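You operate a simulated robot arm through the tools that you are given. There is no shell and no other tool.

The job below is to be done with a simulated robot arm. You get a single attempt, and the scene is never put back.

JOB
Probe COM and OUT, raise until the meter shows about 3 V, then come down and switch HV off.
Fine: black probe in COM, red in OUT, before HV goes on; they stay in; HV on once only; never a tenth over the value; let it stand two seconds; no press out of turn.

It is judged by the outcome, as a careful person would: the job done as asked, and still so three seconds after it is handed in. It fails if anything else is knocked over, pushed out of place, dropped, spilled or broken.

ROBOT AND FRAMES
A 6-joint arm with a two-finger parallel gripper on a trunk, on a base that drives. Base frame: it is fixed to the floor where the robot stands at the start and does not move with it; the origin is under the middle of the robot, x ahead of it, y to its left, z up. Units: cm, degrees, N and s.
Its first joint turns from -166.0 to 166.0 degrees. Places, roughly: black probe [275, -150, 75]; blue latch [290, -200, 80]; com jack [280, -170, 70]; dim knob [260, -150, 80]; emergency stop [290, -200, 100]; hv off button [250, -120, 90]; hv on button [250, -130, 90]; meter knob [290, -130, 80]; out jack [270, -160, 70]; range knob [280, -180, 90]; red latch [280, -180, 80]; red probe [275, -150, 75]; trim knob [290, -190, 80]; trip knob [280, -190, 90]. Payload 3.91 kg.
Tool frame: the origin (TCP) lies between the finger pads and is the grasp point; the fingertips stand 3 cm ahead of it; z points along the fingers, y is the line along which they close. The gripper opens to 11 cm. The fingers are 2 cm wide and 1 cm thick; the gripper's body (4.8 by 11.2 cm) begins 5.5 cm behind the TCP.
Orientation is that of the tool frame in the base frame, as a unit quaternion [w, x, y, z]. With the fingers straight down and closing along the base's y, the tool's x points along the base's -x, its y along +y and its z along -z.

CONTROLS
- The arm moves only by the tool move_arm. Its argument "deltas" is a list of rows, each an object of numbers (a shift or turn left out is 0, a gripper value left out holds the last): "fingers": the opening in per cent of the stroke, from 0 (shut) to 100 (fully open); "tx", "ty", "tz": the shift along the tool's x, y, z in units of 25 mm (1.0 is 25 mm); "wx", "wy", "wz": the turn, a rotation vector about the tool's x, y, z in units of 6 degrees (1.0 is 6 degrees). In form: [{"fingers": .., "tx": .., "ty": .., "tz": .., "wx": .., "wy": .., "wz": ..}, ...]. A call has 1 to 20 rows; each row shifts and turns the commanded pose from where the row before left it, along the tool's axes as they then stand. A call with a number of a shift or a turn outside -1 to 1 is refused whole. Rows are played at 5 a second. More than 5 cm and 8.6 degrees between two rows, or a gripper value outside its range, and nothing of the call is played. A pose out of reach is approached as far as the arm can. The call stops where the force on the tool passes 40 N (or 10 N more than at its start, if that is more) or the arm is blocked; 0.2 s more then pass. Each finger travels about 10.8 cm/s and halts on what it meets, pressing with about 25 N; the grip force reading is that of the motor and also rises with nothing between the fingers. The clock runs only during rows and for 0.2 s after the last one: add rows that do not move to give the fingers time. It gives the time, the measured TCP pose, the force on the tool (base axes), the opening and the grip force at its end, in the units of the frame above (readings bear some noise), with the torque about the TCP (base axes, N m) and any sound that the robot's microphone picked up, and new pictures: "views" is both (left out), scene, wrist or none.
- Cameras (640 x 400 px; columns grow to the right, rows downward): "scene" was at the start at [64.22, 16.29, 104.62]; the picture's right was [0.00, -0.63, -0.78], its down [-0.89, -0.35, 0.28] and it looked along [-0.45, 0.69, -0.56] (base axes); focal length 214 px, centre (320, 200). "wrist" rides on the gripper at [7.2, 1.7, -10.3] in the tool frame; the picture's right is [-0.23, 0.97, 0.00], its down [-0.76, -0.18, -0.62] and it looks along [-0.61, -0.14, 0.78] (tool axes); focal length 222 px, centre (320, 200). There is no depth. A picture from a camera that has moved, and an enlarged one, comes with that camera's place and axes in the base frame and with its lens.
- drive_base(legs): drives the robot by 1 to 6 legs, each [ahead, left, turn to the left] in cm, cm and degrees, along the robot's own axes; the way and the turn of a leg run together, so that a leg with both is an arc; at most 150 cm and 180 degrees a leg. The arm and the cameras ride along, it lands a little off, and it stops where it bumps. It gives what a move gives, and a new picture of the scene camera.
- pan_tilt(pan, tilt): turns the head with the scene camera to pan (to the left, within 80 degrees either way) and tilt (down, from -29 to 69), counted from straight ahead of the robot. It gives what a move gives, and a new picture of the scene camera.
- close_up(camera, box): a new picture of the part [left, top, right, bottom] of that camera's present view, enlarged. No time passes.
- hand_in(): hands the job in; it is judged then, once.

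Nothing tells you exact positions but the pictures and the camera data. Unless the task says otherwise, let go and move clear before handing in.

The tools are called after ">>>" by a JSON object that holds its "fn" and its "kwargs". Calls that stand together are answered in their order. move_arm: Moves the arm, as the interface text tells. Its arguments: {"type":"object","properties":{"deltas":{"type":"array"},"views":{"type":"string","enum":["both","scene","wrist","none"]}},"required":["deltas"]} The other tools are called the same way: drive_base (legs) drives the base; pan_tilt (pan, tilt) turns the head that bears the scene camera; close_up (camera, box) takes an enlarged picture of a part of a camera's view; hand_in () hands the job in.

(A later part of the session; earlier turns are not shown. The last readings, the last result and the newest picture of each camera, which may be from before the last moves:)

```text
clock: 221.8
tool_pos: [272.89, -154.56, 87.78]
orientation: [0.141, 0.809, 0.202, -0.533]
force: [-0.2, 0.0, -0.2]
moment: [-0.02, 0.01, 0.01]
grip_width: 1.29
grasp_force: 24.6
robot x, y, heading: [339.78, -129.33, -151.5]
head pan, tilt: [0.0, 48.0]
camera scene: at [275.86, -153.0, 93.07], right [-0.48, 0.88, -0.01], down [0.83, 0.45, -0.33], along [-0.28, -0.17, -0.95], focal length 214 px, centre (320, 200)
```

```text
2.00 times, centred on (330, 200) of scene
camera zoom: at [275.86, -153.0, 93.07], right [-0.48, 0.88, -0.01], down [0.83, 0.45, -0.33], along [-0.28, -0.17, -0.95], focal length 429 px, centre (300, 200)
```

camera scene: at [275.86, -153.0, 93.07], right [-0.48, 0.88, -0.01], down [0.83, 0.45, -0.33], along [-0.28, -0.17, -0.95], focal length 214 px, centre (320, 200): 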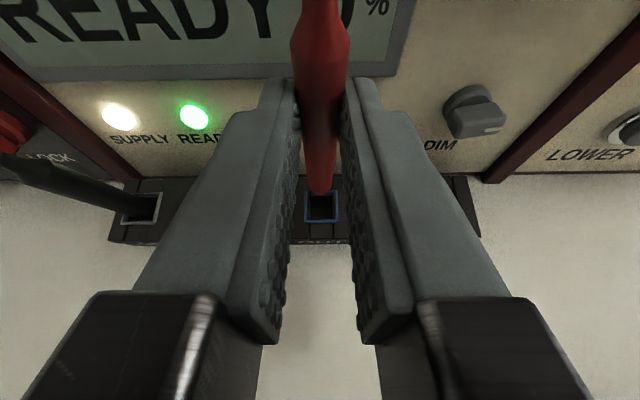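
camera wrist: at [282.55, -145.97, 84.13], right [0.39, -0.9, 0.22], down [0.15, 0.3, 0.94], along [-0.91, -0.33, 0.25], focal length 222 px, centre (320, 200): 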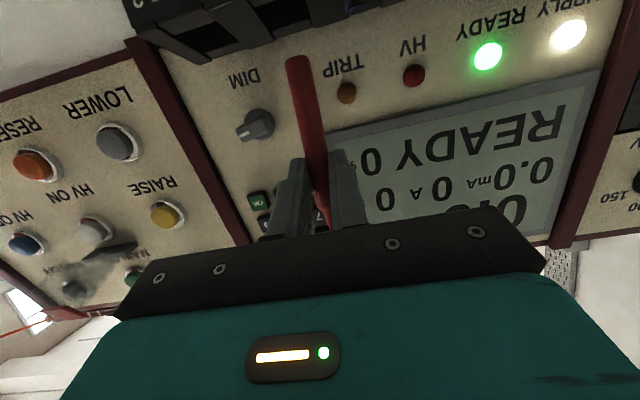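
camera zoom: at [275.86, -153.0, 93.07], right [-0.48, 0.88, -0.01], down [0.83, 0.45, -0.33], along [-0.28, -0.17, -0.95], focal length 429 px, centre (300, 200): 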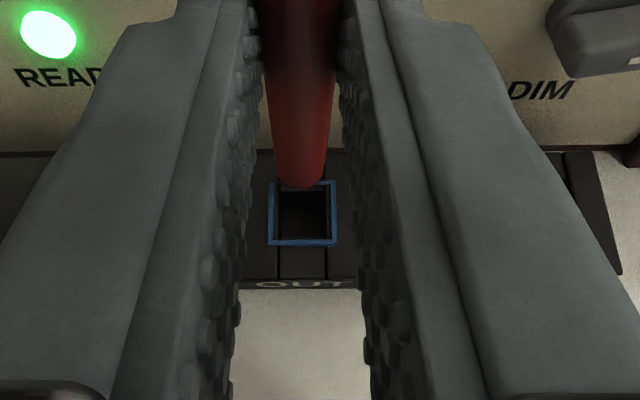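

The end is nearly over OUT, slightly too far forward. I correct by about 4 mm and come down close to the rim to compare again.

>>> {"fn": "move_arm", "kwargs": {"deltas": [{"ty": -0.04, "tx": 0.056, "tz": -0.128}, {"tx": 0.29, "tz": 0.127}, {"tx": 0.29, "tz": 0.127}, {"tx": 0.25, "tz": 0.11}, {}], "views": "both"}}

>>> {"fn": "close_up", "kwargs": {"camera": "scene", "box": [220, 100, 440, 300]}}

>>> {"fn": "close_up", "kwargs": {"camera": "wrist", "box": [200, 0, 420, 160]}}

```text
clock: 223.0
tool_pos: [273.05, -154.18, 85.48]
orientation: [0.142, 0.809, 0.202, -0.533]
force: [-0.4, 0.4, 0.3]
moment: [0.0, 0.02, -0.02]
grip_width: 1.32
grasp_force: 25.4
robot x, y, heading: [339.38, -129.54, -151.4]
head pan, tilt: [0.0, 48.0]
camera scene: at [276.11, -152.74, 90.79], right [-0.48, 0.88, -0.01], down [0.83, 0.45, -0.32], along [-0.28, -0.17, -0.95], focal length 214 px, centre (320, 200)
camera wrist: at [284.66, -149.88, 82.92], right [0.39, -0.9, 0.22], down [0.15, 0.3, 0.94], along [-0.91, -0.33, 0.25], focal length 222 px, centre (320, 200)
```

scene: 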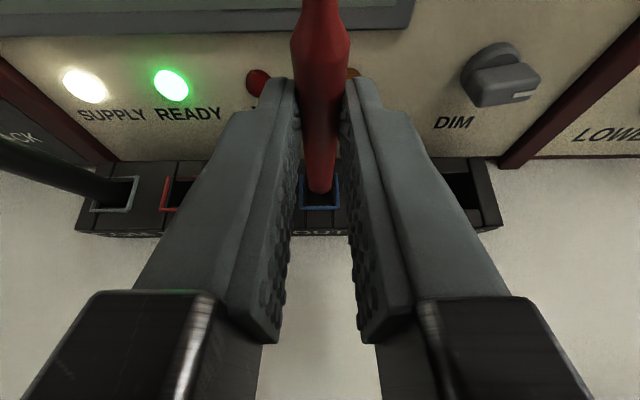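
wrist: 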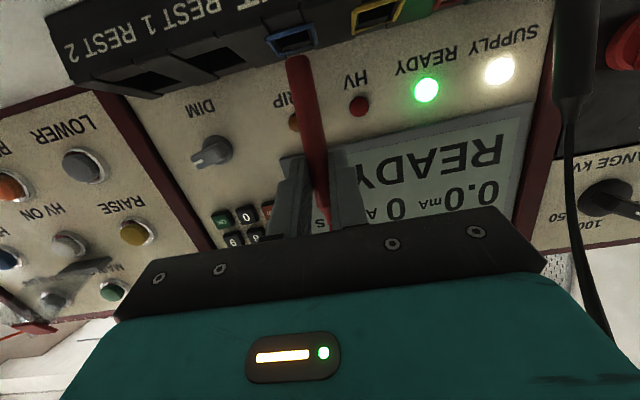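

```text
2.00 times, centred on (330, 200) of scene
camera zoom: at [276.11, -152.74, 90.79], right [-0.48, 0.88, -0.01], down [0.83, 0.45, -0.32], along [-0.28, -0.17, -0.95], focal length 429 px, centre (300, 200)
```

zoom: 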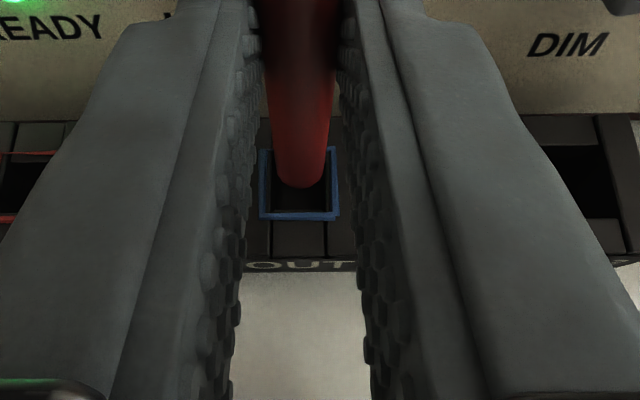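

```text
2.50 times, centred on (310, 80) of wrist
camera zoom: at [284.66, -149.88, 82.92], right [0.39, -0.9, 0.22], down [0.15, 0.3, 0.94], along [-0.91, -0.33, 0.25], focal length 555 px, centre (345, 500)
```

zoom: 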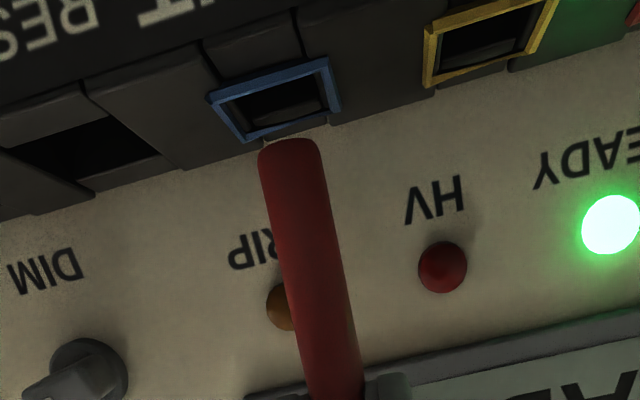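

Just 2 mm too far forward. I correct and lower it in.

>>> {"fn": "move_arm", "kwargs": {"deltas": [{"tx": 0.032, "tz": -0.073}, {"tx": 0.15, "tz": 0.065}, {"tx": 0.15, "tz": 0.065}, {"tx": 0.15, "tz": 0.065}, {"tx": 0.15, "tz": 0.065}, {"tx": 0.15, "tz": 0.065}, {}], "views": "both"}}

>>> {"fn": "close_up", "kwargs": {"camera": "scene", "box": [220, 100, 440, 300]}}

>>> {"fn": "close_up", "kwargs": {"camera": "wrist", "box": [200, 0, 420, 160]}}

```text
clock: 224.6
tool_pos: [273.27, -154.16, 83.38]
orientation: [0.141, 0.81, 0.202, -0.533]
force: [-0.5, 0.7, 0.2]
moment: [-0.02, 0.02, -0.02]
grip_width: 1.31
grasp_force: 24.4
robot x, y, heading: [339.57, -129.46, -151.4]
head pan, tilt: [0.0, 48.0]
camera scene: at [276.28, -152.69, 88.73], right [-0.48, 0.88, -0.01], down [0.83, 0.45, -0.32], along [-0.28, -0.17, -0.95], focal length 214 px, centre (320, 200)
camera wrist: at [284.83, -149.82, 80.85], right [0.39, -0.9, 0.22], down [0.15, 0.3, 0.94], along [-0.91, -0.33, 0.25], focal length 222 px, centre (320, 200)
```

scene: 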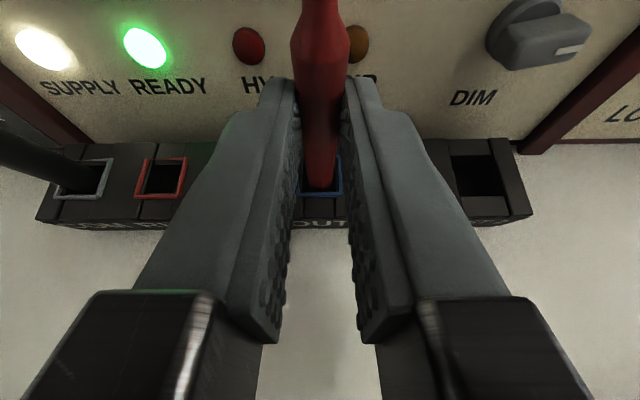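
wrist: 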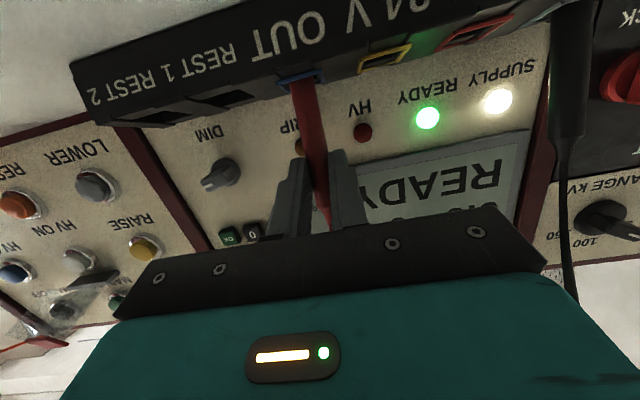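

```text
2.00 times, centred on (330, 200) of scene
camera zoom: at [276.28, -152.69, 88.73], right [-0.48, 0.88, -0.01], down [0.83, 0.45, -0.32], along [-0.28, -0.17, -0.95], focal length 429 px, centre (300, 200)
```

zoom: 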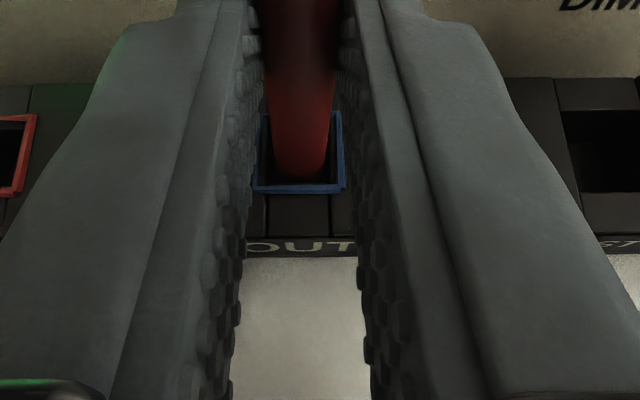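

```text
2.50 times, centred on (310, 80) of wrist
camera zoom: at [284.83, -149.82, 80.85], right [0.39, -0.9, 0.22], down [0.15, 0.3, 0.94], along [-0.91, -0.33, 0.25], focal length 555 px, centre (345, 500)
```

zoom: 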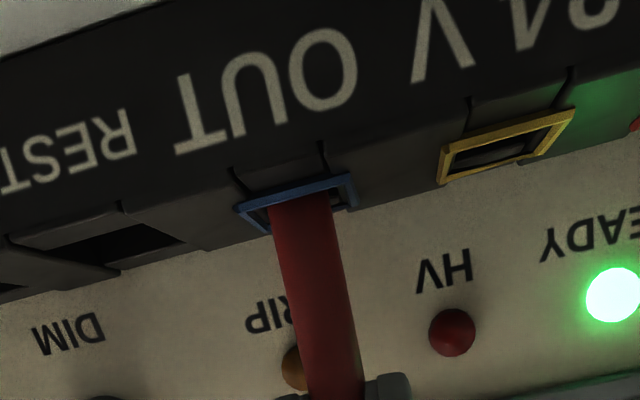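

It's inside the OUT socket. I lower it the last centimetre or so, in small steps, until it bottoms.

>>> {"fn": "move_arm", "kwargs": {"deltas": [{"tx": 0.1, "tz": 0.043}, {"tx": 0.1, "tz": 0.043}, {"tx": 0.08, "tz": 0.035}, {}], "views": "none"}}

>>> {"fn": "move_arm", "kwargs": {"deltas": [{"tx": 0.09, "tz": 0.039}, {"tx": 0.07, "tz": 0.03}, {}], "views": "none"}}

```text
clock: 225.6
tool_pos: [273.26, -154.2, 82.67]
orientation: [0.141, 0.81, 0.202, -0.532]
force: [0.4, 0.8, 0.1]
moment: [0.02, -0.03, 0.0]
grip_width: 1.31
grasp_force: 24.6
robot x, y, heading: [339.57, -129.06, -151.4]
head pan, tilt: [0.0, 48.0]
```

```text
clock: 226.4
tool_pos: [273.26, -154.06, 82.2]
orientation: [0.142, 0.81, 0.201, -0.533]
force: [0.0, -0.1, 0.8]
moment: [-0.01, 0.0, -0.02]
grip_width: 1.31
grasp_force: 24.8
robot x, y, heading: [339.73, -129.29, -151.4]
head pan, tilt: [0.0, 48.0]
```

>>> {"fn": "move_arm", "kwargs": {"deltas": [{"tx": 0.06, "tz": 0.026}, {"tx": 0.05, "tz": 0.02}, {}], "views": "none"}}

```text
clock: 227.2
tool_pos: [273.16, -154.16, 82.12]
orientation: [0.141, 0.809, 0.201, -0.535]
force: [-2.7, -0.9, 21.0]
moment: [-0.22, 0.49, -0.01]
grip_width: 1.31
grasp_force: 25.6
robot x, y, heading: [339.66, -129.49, -151.4]
head pan, tilt: [0.0, 48.0]
```

Seated at about 20 N. I ease the load, open wide and check.

>>> {"fn": "move_arm", "kwargs": {"deltas": [{"tx": -0.05, "tz": -0.02}, {"fingers": 20}, {}, {"fingers": 60}, {}, {}, {}], "views": "scene"}}

>>> {"fn": "move_arm", "kwargs": {"deltas": [{"tx": 0.13, "tz": -0.306}, {"tx": 0.2, "tz": -0.47}, {"tx": 0.26, "tz": -0.613}, {"tx": 0.26, "tz": -0.613}, {"tx": 0.26, "tz": -0.613}, {"tx": 0.26, "tz": -0.613}, {}], "views": "both"}}

```text
clock: 228.8
tool_pos: [273.11, -154.13, 81.95]
orientation: [0.141, 0.81, 0.202, -0.532]
force: [0.9, -0.4, -0.5]
moment: [-0.01, 0.03, -0.01]
grip_width: 6.61
grasp_force: 0.1
robot x, y, heading: [339.5, -129.2, -151.2]
head pan, tilt: [0.0, 48.0]
camera scene: at [276.24, -152.69, 87.36], right [-0.48, 0.88, -0.01], down [0.83, 0.45, -0.32], along [-0.28, -0.17, -0.95], focal length 214 px, centre (320, 200)
```

scene: 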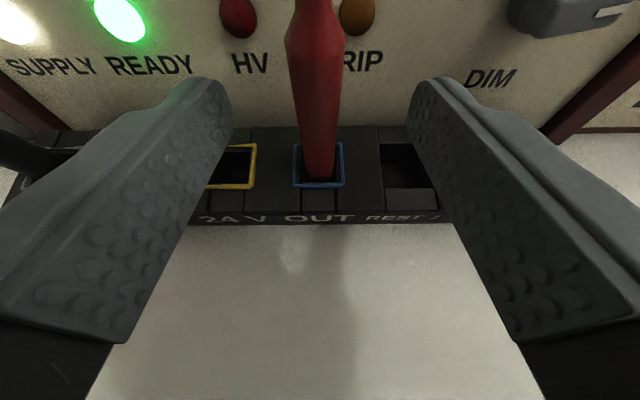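

```text
clock: 230.4
tool_pos: [280.91, -150.02, 82.03]
orientation: [0.141, 0.809, 0.202, -0.533]
force: [-0.2, 0.2, -0.1]
moment: [0.02, -0.01, 0.01]
grip_width: 6.59
grasp_force: 0.0
robot x, y, heading: [339.48, -129.45, -151.4]
head pan, tilt: [0.0, 48.0]
camera scene: at [283.95, -148.56, 87.28], right [-0.48, 0.88, -0.01], down [0.83, 0.45, -0.32], along [-0.28, -0.17, -0.95], focal length 214 px, centre (320, 200)
camera wrist: at [292.5, -145.69, 79.41], right [0.39, -0.9, 0.22], down [0.15, 0.3, 0.94], along [-0.91, -0.33, 0.25], focal length 222 px, centre (320, 200)
```

scene: 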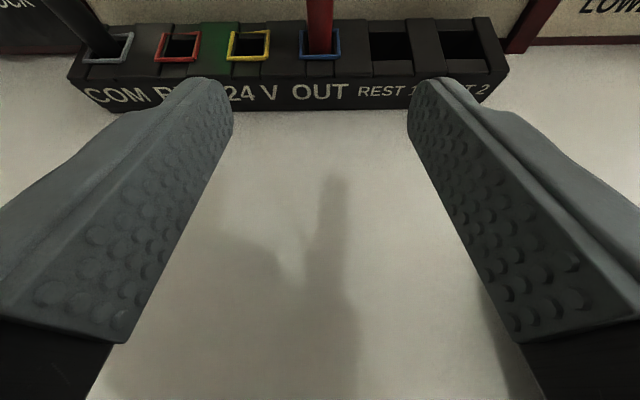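
wrist: 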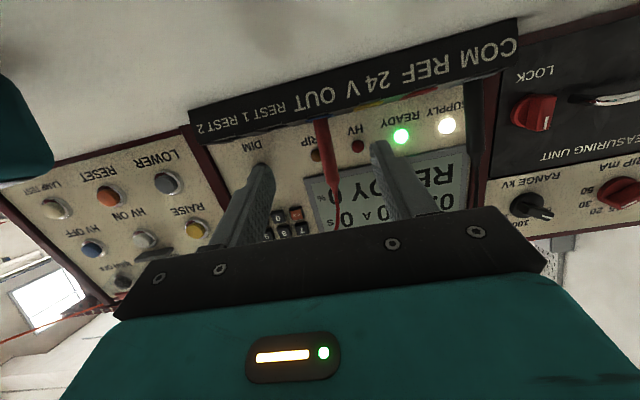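

Both probes are in: black in COM, red in OUT. I rise, close the fingers for pressing, and check the meter's dial and display.

>>> {"fn": "move_arm", "kwargs": {"deltas": [{"tx": -0.736, "tz": -0.313}, {"tx": -0.736, "tz": -0.313}, {"tx": -0.736, "tz": -0.313}, {"tx": -0.736, "tz": -0.313}, {"tx": -0.736, "tz": -0.313}, {"tx": -0.736, "tz": -0.313, "fingers": 0}, {"tx": -0.736, "tz": -0.313}, {}, {}], "views": "none"}}

>>> {"fn": "pan_tilt", "kwargs": {"pan": -35, "tilt": 50}}

>>> {"fn": "pan_tilt", "kwargs": {"pan": 0, "tilt": 15}}

```text
clock: 232.4
tool_pos: [280.72, -149.75, 96.14]
orientation: [0.141, 0.81, 0.201, -0.533]
force: [-0.1, 0.0, 0.4]
moment: [0.01, 0.0, 0.01]
grip_width: 0.0
grasp_force: 25.8
robot x, y, heading: [339.35, -129.64, -151.7]
head pan, tilt: [0.0, 48.0]
```

```text
clock: 233.4
tool_pos: [280.73, -149.86, 96.1]
orientation: [0.141, 0.81, 0.201, -0.533]
force: [-0.1, -0.2, -0.3]
moment: [0.01, 0.0, 0.0]
grip_width: 0.0
grasp_force: 24.6
robot x, y, heading: [339.23, -129.42, -151.0]
head pan, tilt: [-35.0, 50.0]
camera scene: at [283.07, -143.74, 101.69], right [0.07, 0.97, 0.21], down [0.94, 0.01, -0.34], along [-0.33, 0.22, -0.92], focal length 214 px, centre (320, 200)
```

scene: 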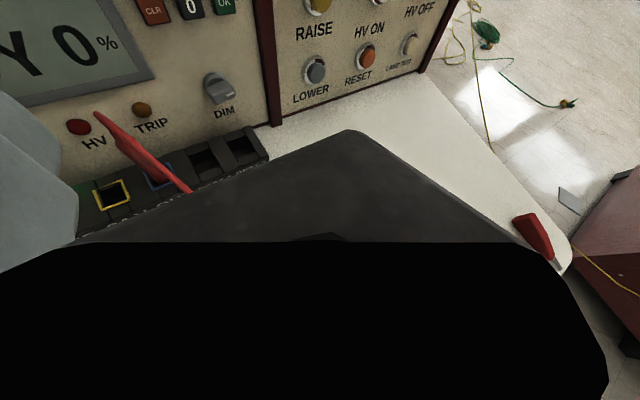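

```text
clock: 234.4
tool_pos: [280.76, -149.87, 96.01]
orientation: [0.142, 0.809, 0.203, -0.533]
force: [0.3, 0.1, 0.0]
moment: [0.04, 0.02, 0.01]
grip_width: 0.0
grasp_force: 25.0
robot x, y, heading: [339.25, -129.3, -151.5]
head pan, tilt: [0.0, 15.0]
camera scene: at [280.86, -149.9, 105.5], right [-0.48, 0.88, -0.01], down [0.55, 0.29, -0.79], along [-0.69, -0.38, -0.62], focal length 214 px, centre (320, 200)
```

scene: 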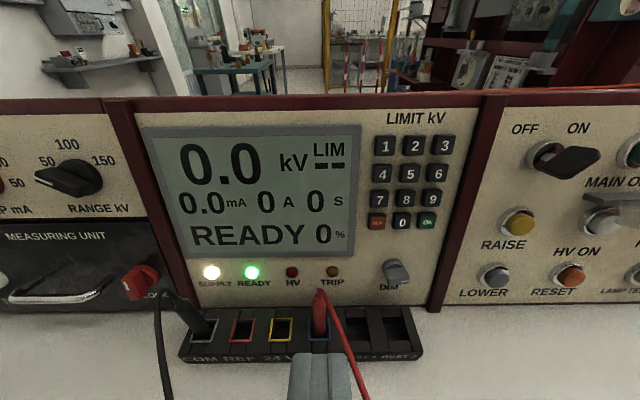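

Both probes are upright in place and the panel still reads READY 0 %. I shift the base right towards the buttons.

>>> {"fn": "drive_base", "kwargs": {"legs": [[0, -24, 0]]}}

>>> {"fn": "pan_tilt", "kwargs": {"pan": 45, "tilt": 35}}

```text
clock: 236.2
tool_pos: [269.27, -128.58, 96.07]
orientation: [0.141, 0.81, 0.201, -0.533]
force: [-0.7, -0.8, 1.2]
moment: [0.04, -0.01, 0.03]
grip_width: 0.02
grasp_force: 25.3
robot x, y, heading: [328.0, -108.27, -151.5]
head pan, tilt: [0.0, 15.0]
camera scene: at [269.32, -128.67, 105.51], right [-0.48, 0.88, -0.01], down [0.55, 0.28, -0.79], along [-0.69, -0.38, -0.62], focal length 214 px, centre (320, 200)
```

scene: 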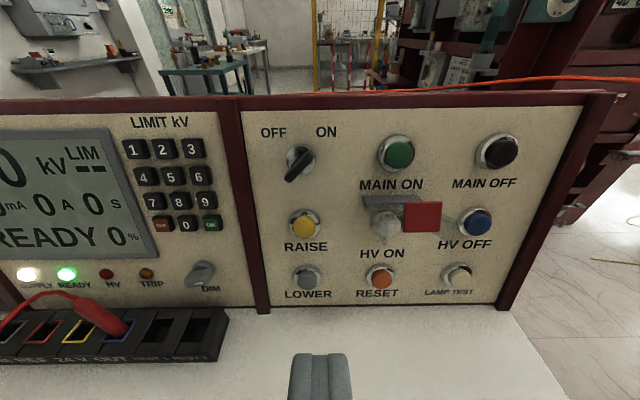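

```text
clock: 237.3
tool_pos: [269.17, -128.57, 96.08]
orientation: [0.141, 0.81, 0.201, -0.533]
force: [-0.7, 0.5, -0.5]
moment: [0.0, 0.01, 0.02]
grip_width: 0.01
grasp_force: 24.5
robot x, y, heading: [327.66, -108.43, -151.6]
head pan, tilt: [45.0, 35.0]
camera scene: at [275.91, -132.2, 103.87], right [-0.91, 0.31, -0.29], down [0.42, 0.68, -0.6], along [0.01, -0.67, -0.75], focal length 214 px, centre (320, 200)
```

scene: 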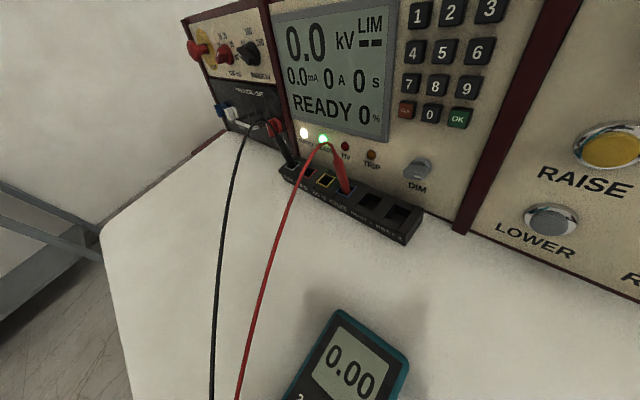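

From here I can see the meter's LCD and the console display together. I look a bit lower to check the dial.

>>> {"fn": "pan_tilt", "kwargs": {"pan": 62, "tilt": 45}}

>>> {"fn": "close_up", "kwargs": {"camera": "scene", "box": [260, 230, 480, 400]}}

```text
clock: 238.1
tool_pos: [269.26, -128.57, 96.14]
orientation: [0.141, 0.81, 0.201, -0.533]
force: [0.5, 0.3, 0.3]
moment: [0.03, 0.0, 0.01]
grip_width: 0.01
grasp_force: 24.4
robot x, y, heading: [327.96, -108.18, -151.4]
head pan, tilt: [62.0, 45.0]
camera scene: at [278.82, -131.71, 103.46], right [-0.94, 0.02, -0.35], down [0.22, 0.82, -0.53], along [0.28, -0.57, -0.77], focal length 214 px, centre (320, 200)
```

scene: 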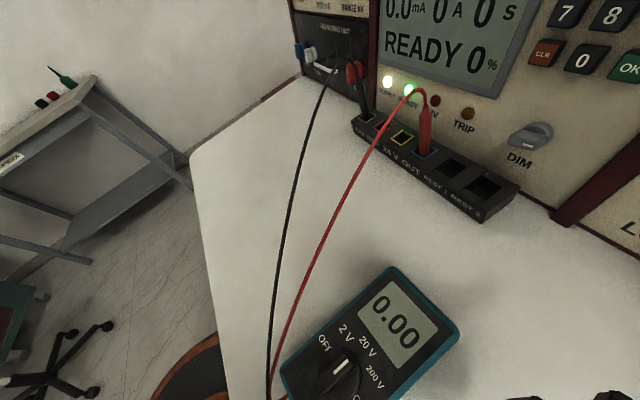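

```text
2.35 times, centred on (370, 315) of scene
camera zoom: at [278.82, -131.71, 103.46], right [-0.94, 0.02, -0.35], down [0.22, 0.82, -0.53], along [0.28, -0.57, -0.77], focal length 505 px, centre (202, -71)
```

zoom: 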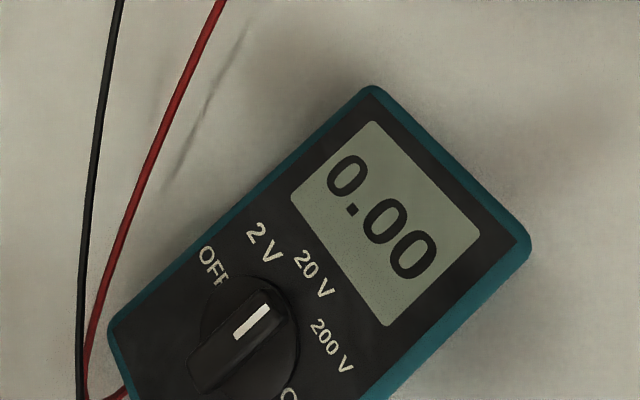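

The dial is on 20 V and reads 0.00. Now I need exact button positions, so I take close-ups of the button block from two heights.

>>> {"fn": "pan_tilt", "kwargs": {"pan": 0, "tilt": 10}}

>>> {"fn": "close_up", "kwargs": {"camera": "scene", "box": [240, 110, 540, 330]}}

>>> {"fn": "move_arm", "kwargs": {"deltas": [{"tx": -0.73, "tz": -0.316}, {"tx": -0.73, "tz": -0.316}, {"tx": -0.73, "tz": -0.316}, {"tx": -0.73, "tz": -0.316}, {"tx": -0.73, "tz": -0.316}, {}], "views": "none"}}

>>> {"fn": "pan_tilt", "kwargs": {"pan": 0, "tilt": 20}}

>>> {"fn": "close_up", "kwargs": {"camera": "scene", "box": [240, 110, 540, 330]}}

```text
clock: 239.4
tool_pos: [269.11, -128.64, 96.03]
orientation: [0.141, 0.81, 0.201, -0.532]
force: [-0.2, 0.2, 0.6]
moment: [-0.01, 0.0, 0.01]
grip_width: 0.01
grasp_force: 25.2
robot x, y, heading: [327.83, -108.31, -151.5]
head pan, tilt: [0.0, 10.0]
camera scene: at [269.07, -128.8, 106.27], right [-0.48, 0.88, -0.01], down [0.49, 0.25, -0.84], along [-0.73, -0.41, -0.55], focal length 214 px, centre (320, 200)
```

scene: 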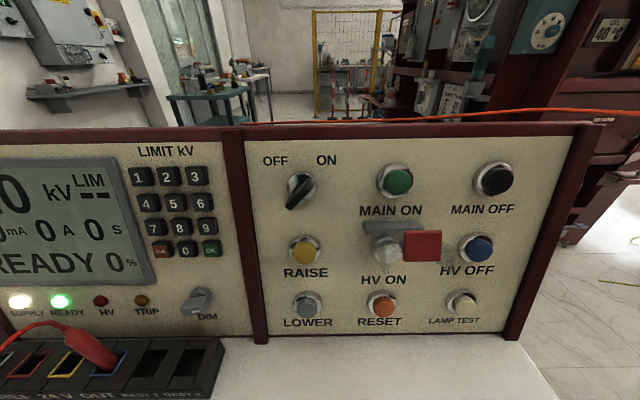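

```text
1.82 times, centred on (390, 220) of scene
camera zoom: at [269.07, -128.8, 106.27], right [-0.48, 0.88, -0.01], down [0.49, 0.25, -0.84], along [-0.73, -0.41, -0.55], focal length 390 px, centre (193, 164)
```

zoom: 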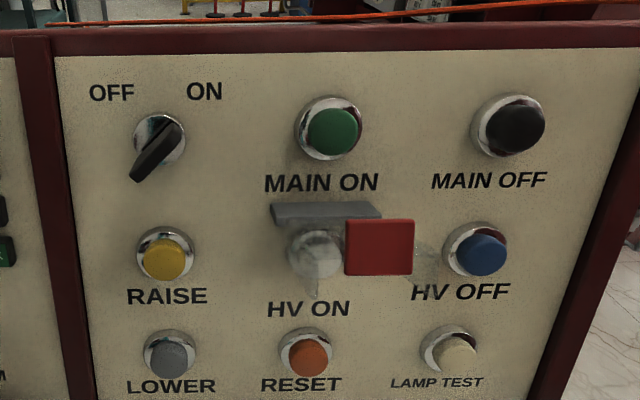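

```text
clock: 240.8
tool_pos: [269.3, -128.45, 106.01]
orientation: [0.141, 0.81, 0.201, -0.533]
force: [1.3, -1.0, -0.3]
moment: [-0.02, 0.05, 0.0]
grip_width: 0.0
grasp_force: 24.8
robot x, y, heading: [327.93, -108.09, -151.6]
head pan, tilt: [0.0, 10.0]
```

```text
clock: 241.6
tool_pos: [269.26, -128.43, 106.0]
orientation: [0.141, 0.81, 0.202, -0.532]
force: [-0.5, 0.0, 0.2]
moment: [0.03, 0.0, 0.02]
grip_width: 0.03
grasp_force: 24.5
robot x, y, heading: [327.61, -108.24, -151.7]
head pan, tilt: [0.0, 20.0]
camera scene: at [269.64, -128.38, 114.66], right [-0.48, 0.88, -0.01], down [0.6, 0.32, -0.73], along [-0.64, -0.36, -0.68], focal length 214 px, centre (320, 200)
```

scene: 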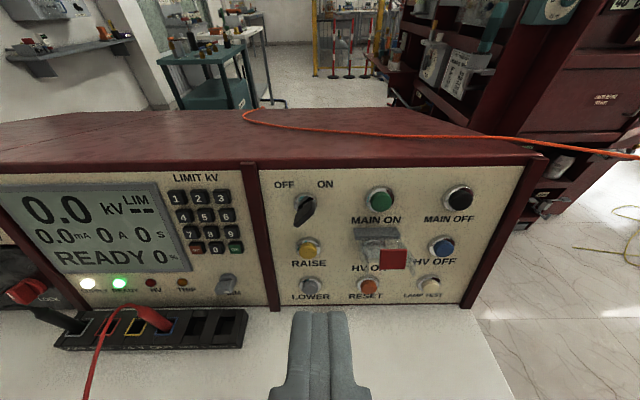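

```text
1.82 times, centred on (390, 220) of scene
camera zoom: at [269.64, -128.38, 114.66], right [-0.48, 0.88, -0.01], down [0.6, 0.32, -0.73], along [-0.64, -0.36, -0.68], focal length 390 px, centre (193, 164)
```

zoom: 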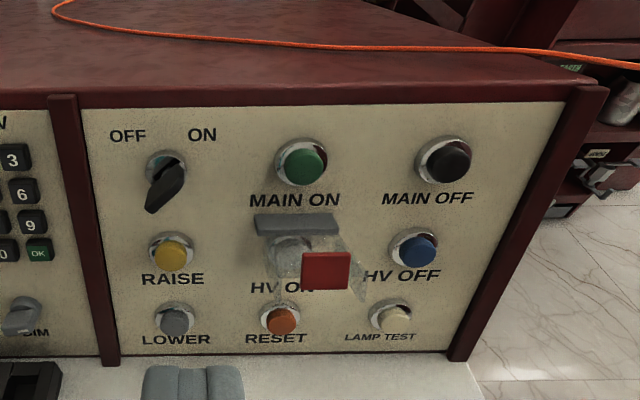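

>>> {"fn": "close_up", "kwargs": {"camera": "scene", "box": [340, 215, 430, 285]}}

>>> {"fn": "pan_tilt", "kwargs": {"pan": -30, "tilt": 25}}

>>> {"fn": "close_up", "kwargs": {"camera": "scene", "box": [200, 160, 360, 280]}}

```text
5.71 times, centred on (385, 250) of scene
camera zoom: at [269.64, -128.38, 114.66], right [-0.48, 0.88, -0.01], down [0.6, 0.32, -0.73], along [-0.64, -0.36, -0.68], focal length 1226 px, centre (-51, -86)
```

zoom: 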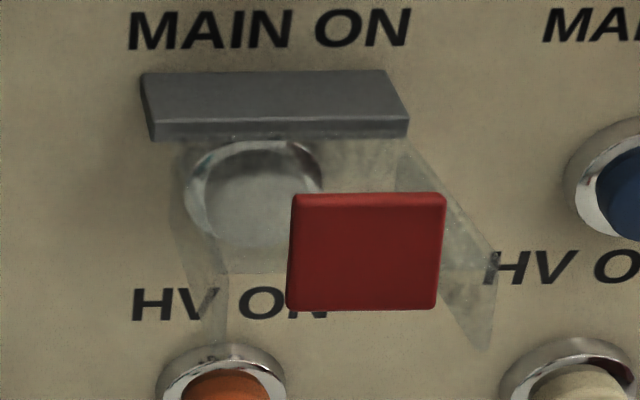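

```text
clock: 242.5
tool_pos: [269.34, -128.43, 105.92]
orientation: [0.141, 0.81, 0.202, -0.533]
force: [0.4, 0.1, -0.4]
moment: [-0.01, 0.01, 0.04]
grip_width: 0.01
grasp_force: 24.9
robot x, y, heading: [327.87, -108.19, -151.4]
head pan, tilt: [-30.0, 25.0]
camera scene: at [268.81, -123.61, 114.37], right [-0.01, 0.98, 0.18], down [0.71, 0.14, -0.69], along [-0.7, 0.12, -0.7], focal length 214 px, centre (320, 200)
```

scene: 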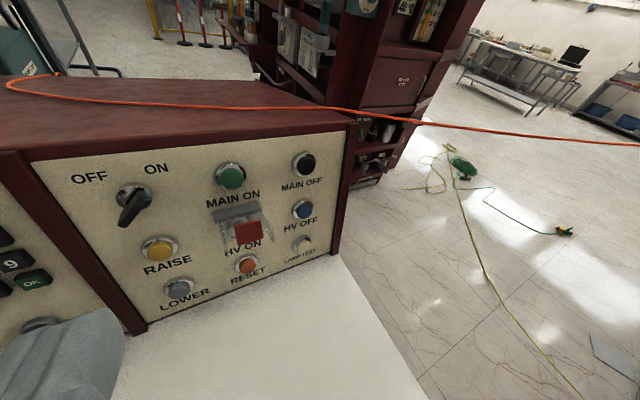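

```text
3.33 times, centred on (280, 220) of scene
camera zoom: at [268.81, -123.61, 114.37], right [-0.01, 0.98, 0.18], down [0.71, 0.14, -0.69], along [-0.7, 0.12, -0.7], focal length 715 px, centre (453, 133)
```

zoom: 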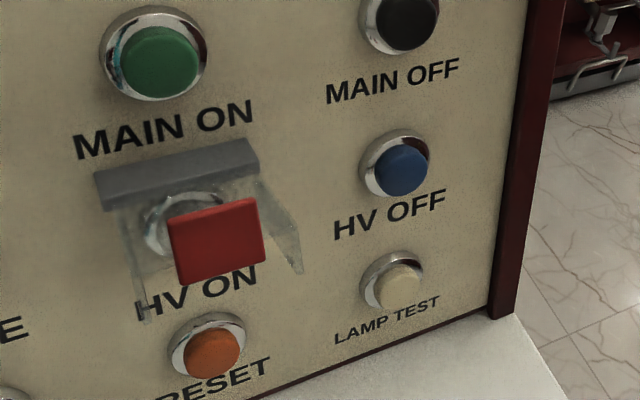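

The lid is a clear flip-up cover, open and angled upward, so the channel below it is free. Refined positions: RAISE (t 243.0, z 88.2), HV ON (t 233.4, z 88.2), HV OFF (t 223.4), LOWER (t 243.1, z 80.4), with the panel leaning about 13°. I pitch the tool to 13° and line up with HV ON from 20 cm out.

>>> {"fn": "move_arm", "kwargs": {"deltas": [{"wy": -0.85}, {"wy": -0.85}, {"tx": 0.78, "ty": -0.443, "tz": 0.06}, {"tx": 0.78, "ty": -0.443, "tz": 0.06}, {"tx": 0.78, "ty": -0.443, "tz": 0.06}, {"tx": 0.78, "ty": -0.443, "tz": 0.06}, {"tx": 0.78, "ty": -0.443, "tz": 0.06}, {"tx": 0.78, "ty": -0.443, "tz": 0.06}, {"tx": 0.78, "ty": -0.443, "tz": 0.06}, {}], "views": "wrist"}}

>>> {"fn": "pan_tilt", "kwargs": {"pan": 0, "tilt": 20}}

>>> {"fn": "close_up", "kwargs": {"camera": "scene", "box": [220, 100, 420, 300]}}

```text
clock: 244.7
tool_pos: [267.42, -120.73, 92.46]
orientation: [0.159, 0.759, 0.188, -0.603]
force: [0.5, 0.1, 0.0]
moment: [0.03, 0.0, 0.0]
grip_width: 0.0
grasp_force: 24.9
robot x, y, heading: [327.81, -108.29, -151.4]
head pan, tilt: [-30.0, 25.0]
camera wrist: at [278.5, -116.75, 87.59], right [0.42, -0.88, 0.23], down [0.29, 0.38, 0.88], along [-0.86, -0.3, 0.42], focal length 222 px, centre (320, 200)
```

wrist: 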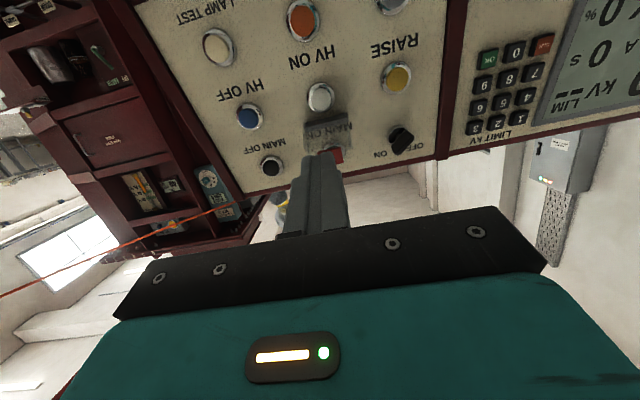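

```text
clock: 245.7
tool_pos: [267.53, -120.66, 92.35]
orientation: [0.158, 0.759, 0.188, -0.602]
force: [0.1, -0.4, -0.5]
moment: [0.03, 0.0, 0.01]
grip_width: 0.0
grasp_force: 24.7
robot x, y, heading: [327.71, -108.12, -151.6]
head pan, tilt: [0.0, 20.0]
camera scene: at [269.17, -119.93, 100.81], right [-0.48, 0.88, -0.01], down [0.48, 0.25, -0.84], along [-0.74, -0.41, -0.54], focal length 214 px, centre (320, 200)
```

scene: 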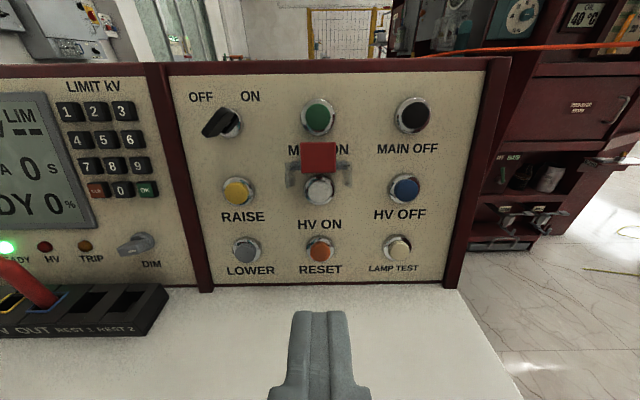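

```text
2.00 times, centred on (320, 200) of scene
camera zoom: at [269.17, -119.93, 100.81], right [-0.48, 0.88, -0.01], down [0.48, 0.25, -0.84], along [-0.74, -0.41, -0.54], focal length 429 px, centre (320, 200)
```

zoom: 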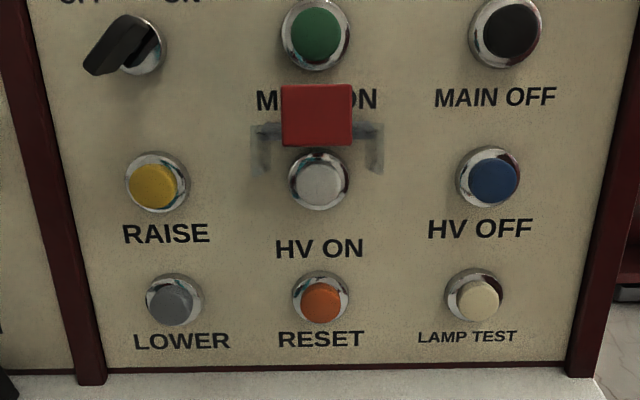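

HV ON is straight ahead, clear below the cover. I advance to about 1.5 cm from it and swing the head so I can see the display and the meter.

>>> {"fn": "move_arm", "kwargs": {"deltas": [{"tz": 0.8}, {"tz": 0.8}, {"tz": 0.8}, {"tz": 0.8}, {"tz": 0.8}, {"tz": 0.8}, {"tz": 0.7}, {"tz": 0.6}, {}], "views": "both"}}

>>> {"fn": "close_up", "kwargs": {"camera": "wrist", "box": [220, 40, 420, 240]}}

```text
clock: 247.7
tool_pos: [254.41, -127.99, 88.85]
orientation: [0.159, 0.759, 0.189, -0.603]
force: [-0.2, -0.4, 1.3]
moment: [-0.01, 0.01, 0.0]
grip_width: 0.02
grasp_force: 25.3
robot x, y, heading: [328.14, -108.31, -151.7]
head pan, tilt: [0.0, 20.0]
camera scene: at [256.08, -127.11, 97.43], right [-0.48, 0.88, -0.01], down [0.48, 0.25, -0.84], along [-0.73, -0.41, -0.54], focal length 214 px, centre (320, 200)
camera wrist: at [265.4, -123.92, 84.22], right [0.42, -0.88, 0.23], down [0.29, 0.38, 0.88], along [-0.86, -0.3, 0.42], focal length 222 px, centre (320, 200)
```

scene: 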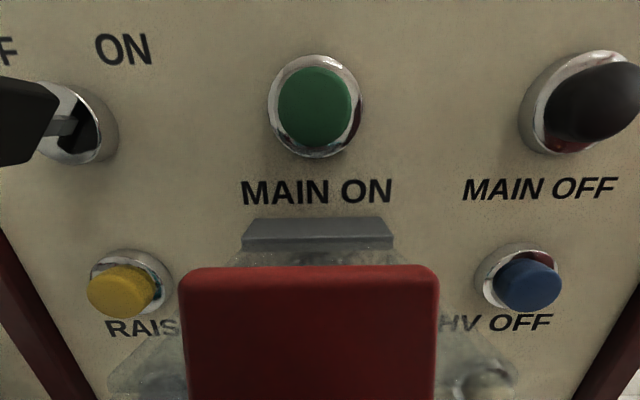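
wrist: 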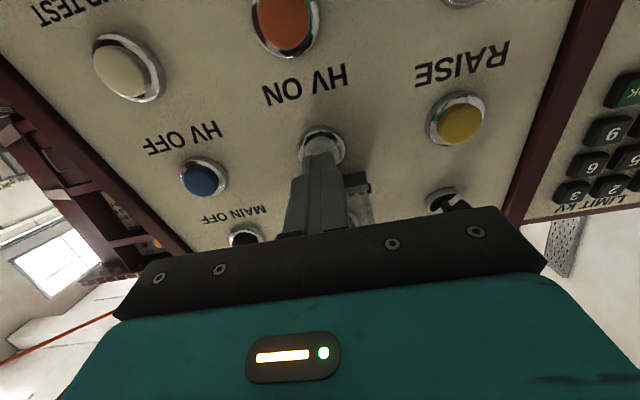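

```text
2.00 times, centred on (320, 140) of wrist
camera zoom: at [265.4, -123.92, 84.22], right [0.42, -0.88, 0.23], down [0.29, 0.38, 0.88], along [-0.86, -0.3, 0.42], focal length 444 px, centre (320, 320)
```

zoom: 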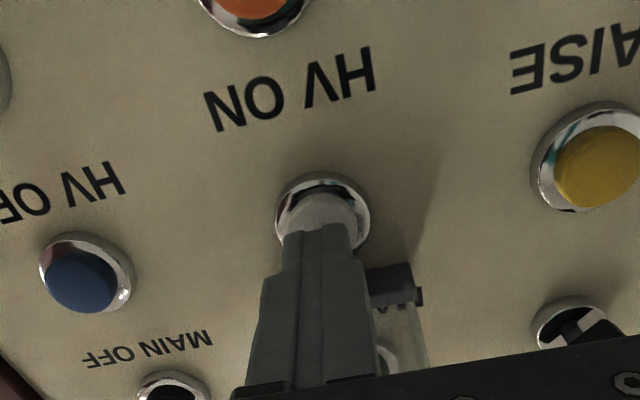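

The fingertips are lined up on HV ON. I swing the head left, away from the cover's tab, to watch the display and meter.

>>> {"fn": "pan_tilt", "kwargs": {"pan": 60, "tilt": 40}}

```text
clock: 248.9
tool_pos: [254.4, -127.92, 89.05]
orientation: [0.158, 0.759, 0.188, -0.603]
force: [-1.0, 0.0, 0.2]
moment: [0.0, -0.01, 0.01]
grip_width: 0.0
grasp_force: 25.3
robot x, y, heading: [327.9, -108.3, -151.4]
head pan, tilt: [60.0, 40.0]
camera scene: at [264.56, -130.91, 95.6], right [-0.98, 0.04, -0.2], down [0.16, 0.71, -0.68], along [0.12, -0.7, -0.7], focal length 214 px, centre (320, 200)
```

scene: 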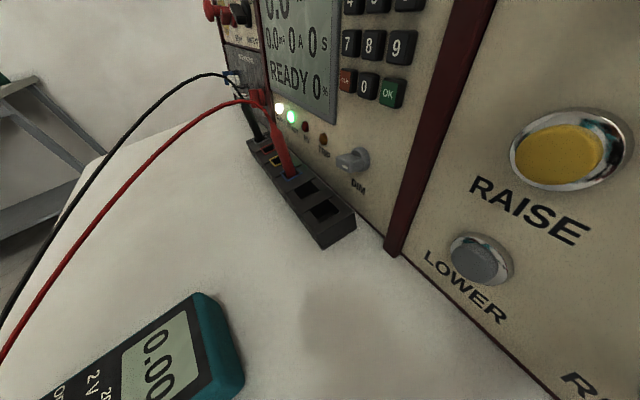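

Everything is in view. Now the single press of HV ON, gently and in small steps.

>>> {"fn": "move_arm", "kwargs": {"deltas": [{"tz": 0.25}, {"tz": 0.2}, {"tz": 0.15}, {"tz": 0.1}, {}], "views": "both"}}

```text
clock: 250.2
tool_pos: [252.92, -128.71, 88.66]
orientation: [0.158, 0.759, 0.187, -0.603]
force: [9.3, 5.5, -0.1]
moment: [0.07, -0.15, -0.04]
grip_width: 0.0
grasp_force: 25.2
robot x, y, heading: [327.77, -108.26, -151.6]
head pan, tilt: [60.0, 40.0]
heard: click
camera scene: at [263.09, -131.7, 95.26], right [-0.98, 0.03, -0.2], down [0.16, 0.71, -0.68], along [0.12, -0.7, -0.7], focal length 214 px, centre (320, 200)
camera wrist: at [263.94, -124.71, 83.89], right [0.42, -0.88, 0.24], down [0.29, 0.38, 0.88], along [-0.86, -0.3, 0.42], focal length 222 px, centre (320, 200)
```

scene: 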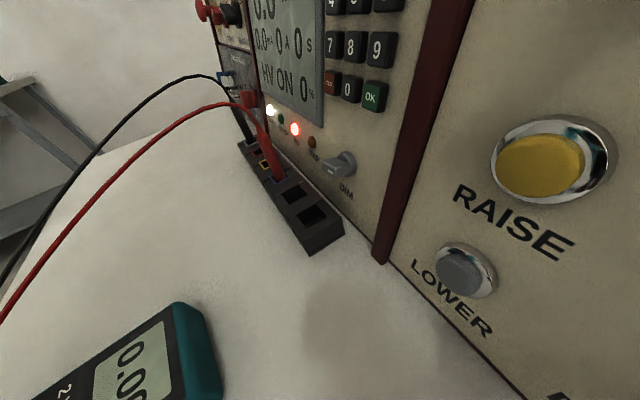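
wrist: 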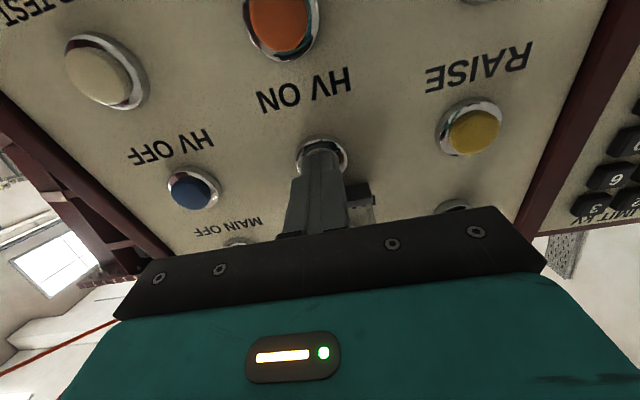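

"HV ON 0 %", the red HV lamp is lit, and I heard one click. I retreat straight out and go over to RAISE, stopping about 1.5 cm short.

>>> {"fn": "move_arm", "kwargs": {"deltas": [{"tz": -0.3}, {"tz": -0.7}, {"tz": -0.8}, {"tz": -0.8}, {"tz": -0.8}, {"tz": -0.6}, {"ty": 0.76}, {"ty": 0.76}, {"ty": 0.76}, {"ty": 0.76}, {"ty": 0.76}, {"tz": 0.7}, {"tz": 0.7}, {"tz": 0.7}, {"tz": 0.7}, {"tz": 0.5}, {}], "views": "both"}}

```text
clock: 253.8
tool_pos: [258.74, -136.35, 89.1]
orientation: [0.158, 0.76, 0.188, -0.602]
force: [0.7, -0.3, -0.8]
moment: [-0.08, 0.0, 0.0]
grip_width: 0.0
grasp_force: 24.7
robot x, y, heading: [328.18, -108.31, -151.3]
head pan, tilt: [60.0, 40.0]
camera scene: at [269.07, -139.3, 95.75], right [-0.98, 0.03, -0.2], down [0.16, 0.71, -0.68], along [0.12, -0.7, -0.7], focal length 214 px, centre (320, 200)
camera wrist: at [269.91, -132.31, 84.38], right [0.42, -0.88, 0.23], down [0.29, 0.38, 0.88], along [-0.86, -0.3, 0.42], focal length 222 px, centre (320, 200)
```

scene: 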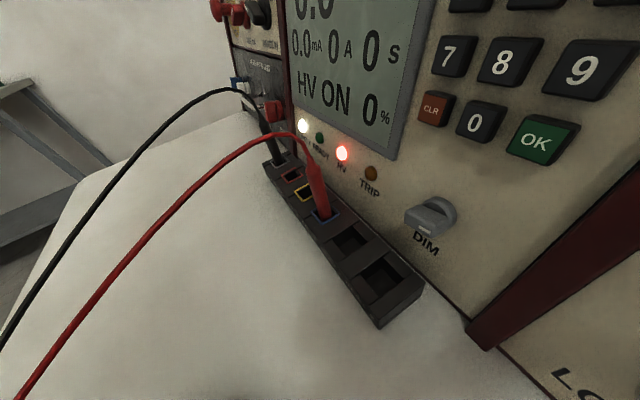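
wrist: 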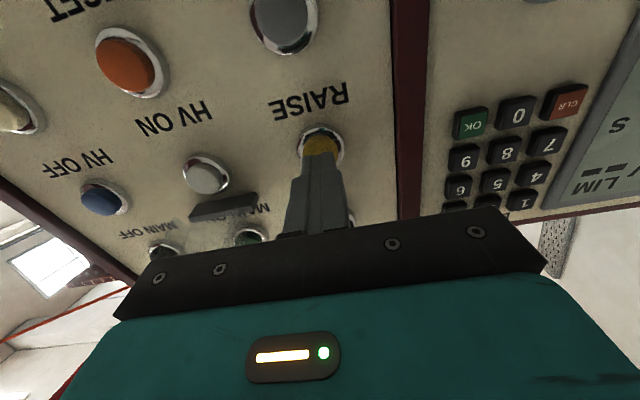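

I'm in front of RAISE. I adjust the head so the meter's LCD is in view.

>>> {"fn": "pan_tilt", "kwargs": {"pan": 78, "tilt": 52}}

```text
clock: 254.6
tool_pos: [258.83, -136.28, 89.13]
orientation: [0.158, 0.759, 0.188, -0.604]
force: [-0.4, 0.5, -0.8]
moment: [0.01, 0.03, 0.03]
grip_width: 0.0
grasp_force: 25.2
robot x, y, heading: [327.95, -107.8, -151.6]
head pan, tilt: [78.0, 52.0]
camera scene: at [271.71, -137.87, 94.72], right [-0.94, -0.27, -0.22], down [-0.1, 0.81, -0.57], along [0.34, -0.52, -0.79], focal length 214 px, centre (320, 200)
```

scene: 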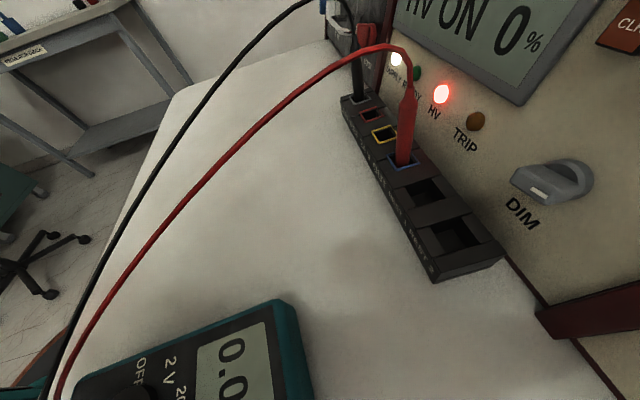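

>>> {"fn": "pan_tilt", "kwargs": {"pan": 78, "tilt": 62}}

```text
clock: 255.3
tool_pos: [258.81, -136.21, 89.12]
orientation: [0.159, 0.759, 0.188, -0.603]
force: [-0.1, 0.6, -1.1]
moment: [0.01, -0.01, -0.01]
grip_width: 0.01
grasp_force: 25.7
robot x, y, heading: [328.06, -108.13, -151.5]
head pan, tilt: [78.0, 62.0]
camera scene: at [271.65, -136.72, 93.56], right [-0.94, -0.27, -0.22], down [-0.16, 0.89, -0.43], along [0.31, -0.37, -0.88], focal length 214 px, centre (320, 200)
```

scene: 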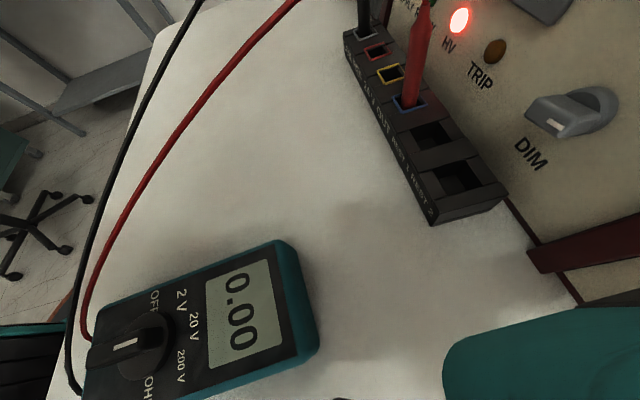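

The meter is fully in view: 0.00, dial on 20 V. First a very short press of RAISE, to learn how fast it climbs.

>>> {"fn": "move_arm", "kwargs": {"deltas": [{"tz": 0.25}, {"tz": 0.15}, {}], "views": "wrist"}}

>>> {"fn": "move_arm", "kwargs": {"deltas": [{"tz": 0.1}, {"tz": 0.1}, {"tz": -0.3}, {}], "views": "scene"}}

```text
clock: 256.1
tool_pos: [257.96, -136.69, 88.87]
orientation: [0.159, 0.759, 0.188, -0.603]
force: [0.6, 0.2, 0.9]
moment: [0.02, 0.0, -0.02]
grip_width: 0.01
grasp_force: 24.8
robot x, y, heading: [328.0, -108.56, -151.6]
head pan, tilt: [78.0, 62.0]
camera wrist: at [269.03, -132.79, 84.17], right [0.42, -0.88, 0.23], down [0.29, 0.38, 0.88], along [-0.86, -0.3, 0.42], focal length 222 px, centre (320, 200)
```

wrist: 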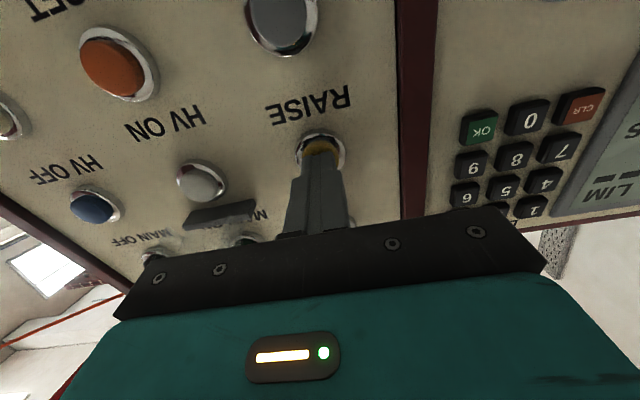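

```text
clock: 257.1
tool_pos: [258.04, -136.66, 88.88]
orientation: [0.159, 0.759, 0.189, -0.603]
force: [-0.4, 0.4, -0.1]
moment: [0.0, -0.01, 0.01]
grip_width: 0.01
grasp_force: 25.2
robot x, y, heading: [327.56, -108.19, -151.6]
head pan, tilt: [78.0, 62.0]
heard: click
camera scene: at [270.98, -137.04, 93.38], right [-0.94, -0.27, -0.22], down [-0.16, 0.89, -0.43], along [0.31, -0.37, -0.88], focal length 214 px, centre (320, 200)
```

scene: 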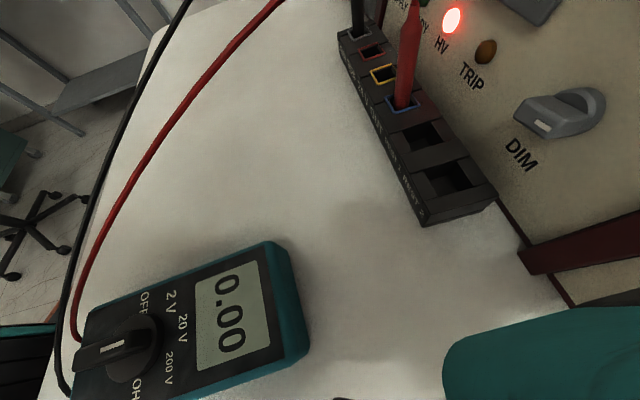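

It clicked, but the meter still shows 0.00. I zoom in to read it properly.

>>> {"fn": "close_up", "kwargs": {"camera": "scene", "box": [60, 220, 330, 400]}}

>>> {"fn": "pan_tilt", "kwargs": {"pan": 78, "tilt": 57}}

>>> {"fn": "close_up", "kwargs": {"camera": "wrist", "box": [430, 50, 640, 230]}}

```text
2.22 times, centred on (195, 310) of scene
camera zoom: at [270.98, -137.04, 93.38], right [-0.94, -0.27, -0.22], down [-0.16, 0.89, -0.43], along [0.31, -0.37, -0.88], focal length 477 px, centre (598, -44)
```

zoom: 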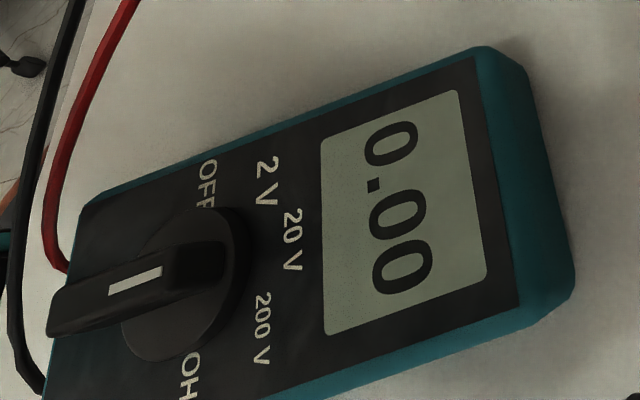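

```text
clock: 257.7
tool_pos: [258.22, -136.67, 88.93]
orientation: [0.158, 0.759, 0.188, -0.603]
force: [-0.8, 0.7, 0.2]
moment: [0.0, 0.0, -0.03]
grip_width: 0.0
grasp_force: 24.6
robot x, y, heading: [327.67, -108.04, -151.7]
head pan, tilt: [78.0, 57.0]
camera scene: at [271.02, -137.63, 93.93], right [-0.94, -0.27, -0.22], down [-0.13, 0.85, -0.5], along [0.33, -0.44, -0.84], focal length 214 px, centre (320, 200)
```

scene: 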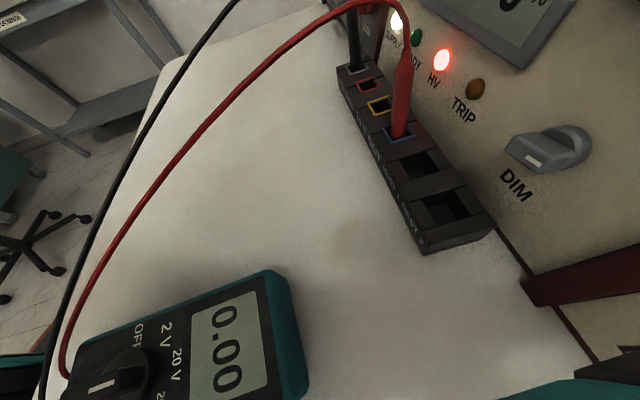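

```text
2.22 times, centred on (535, 140) of wrist
camera zoom: at [269.25, -132.63, 84.21], right [0.42, -0.88, 0.23], down [0.29, 0.38, 0.88], along [-0.86, -0.3, 0.42], focal length 494 px, centre (-158, 333)
```

zoom: 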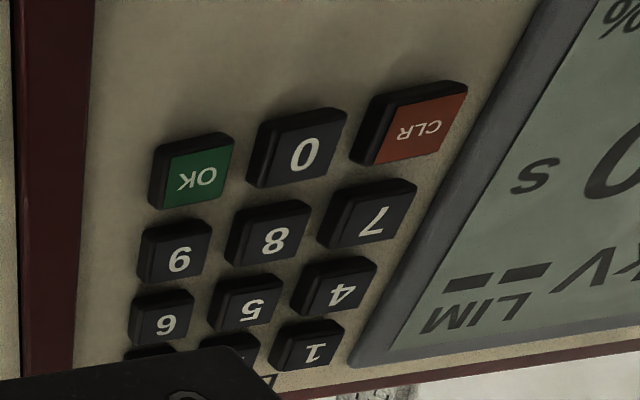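

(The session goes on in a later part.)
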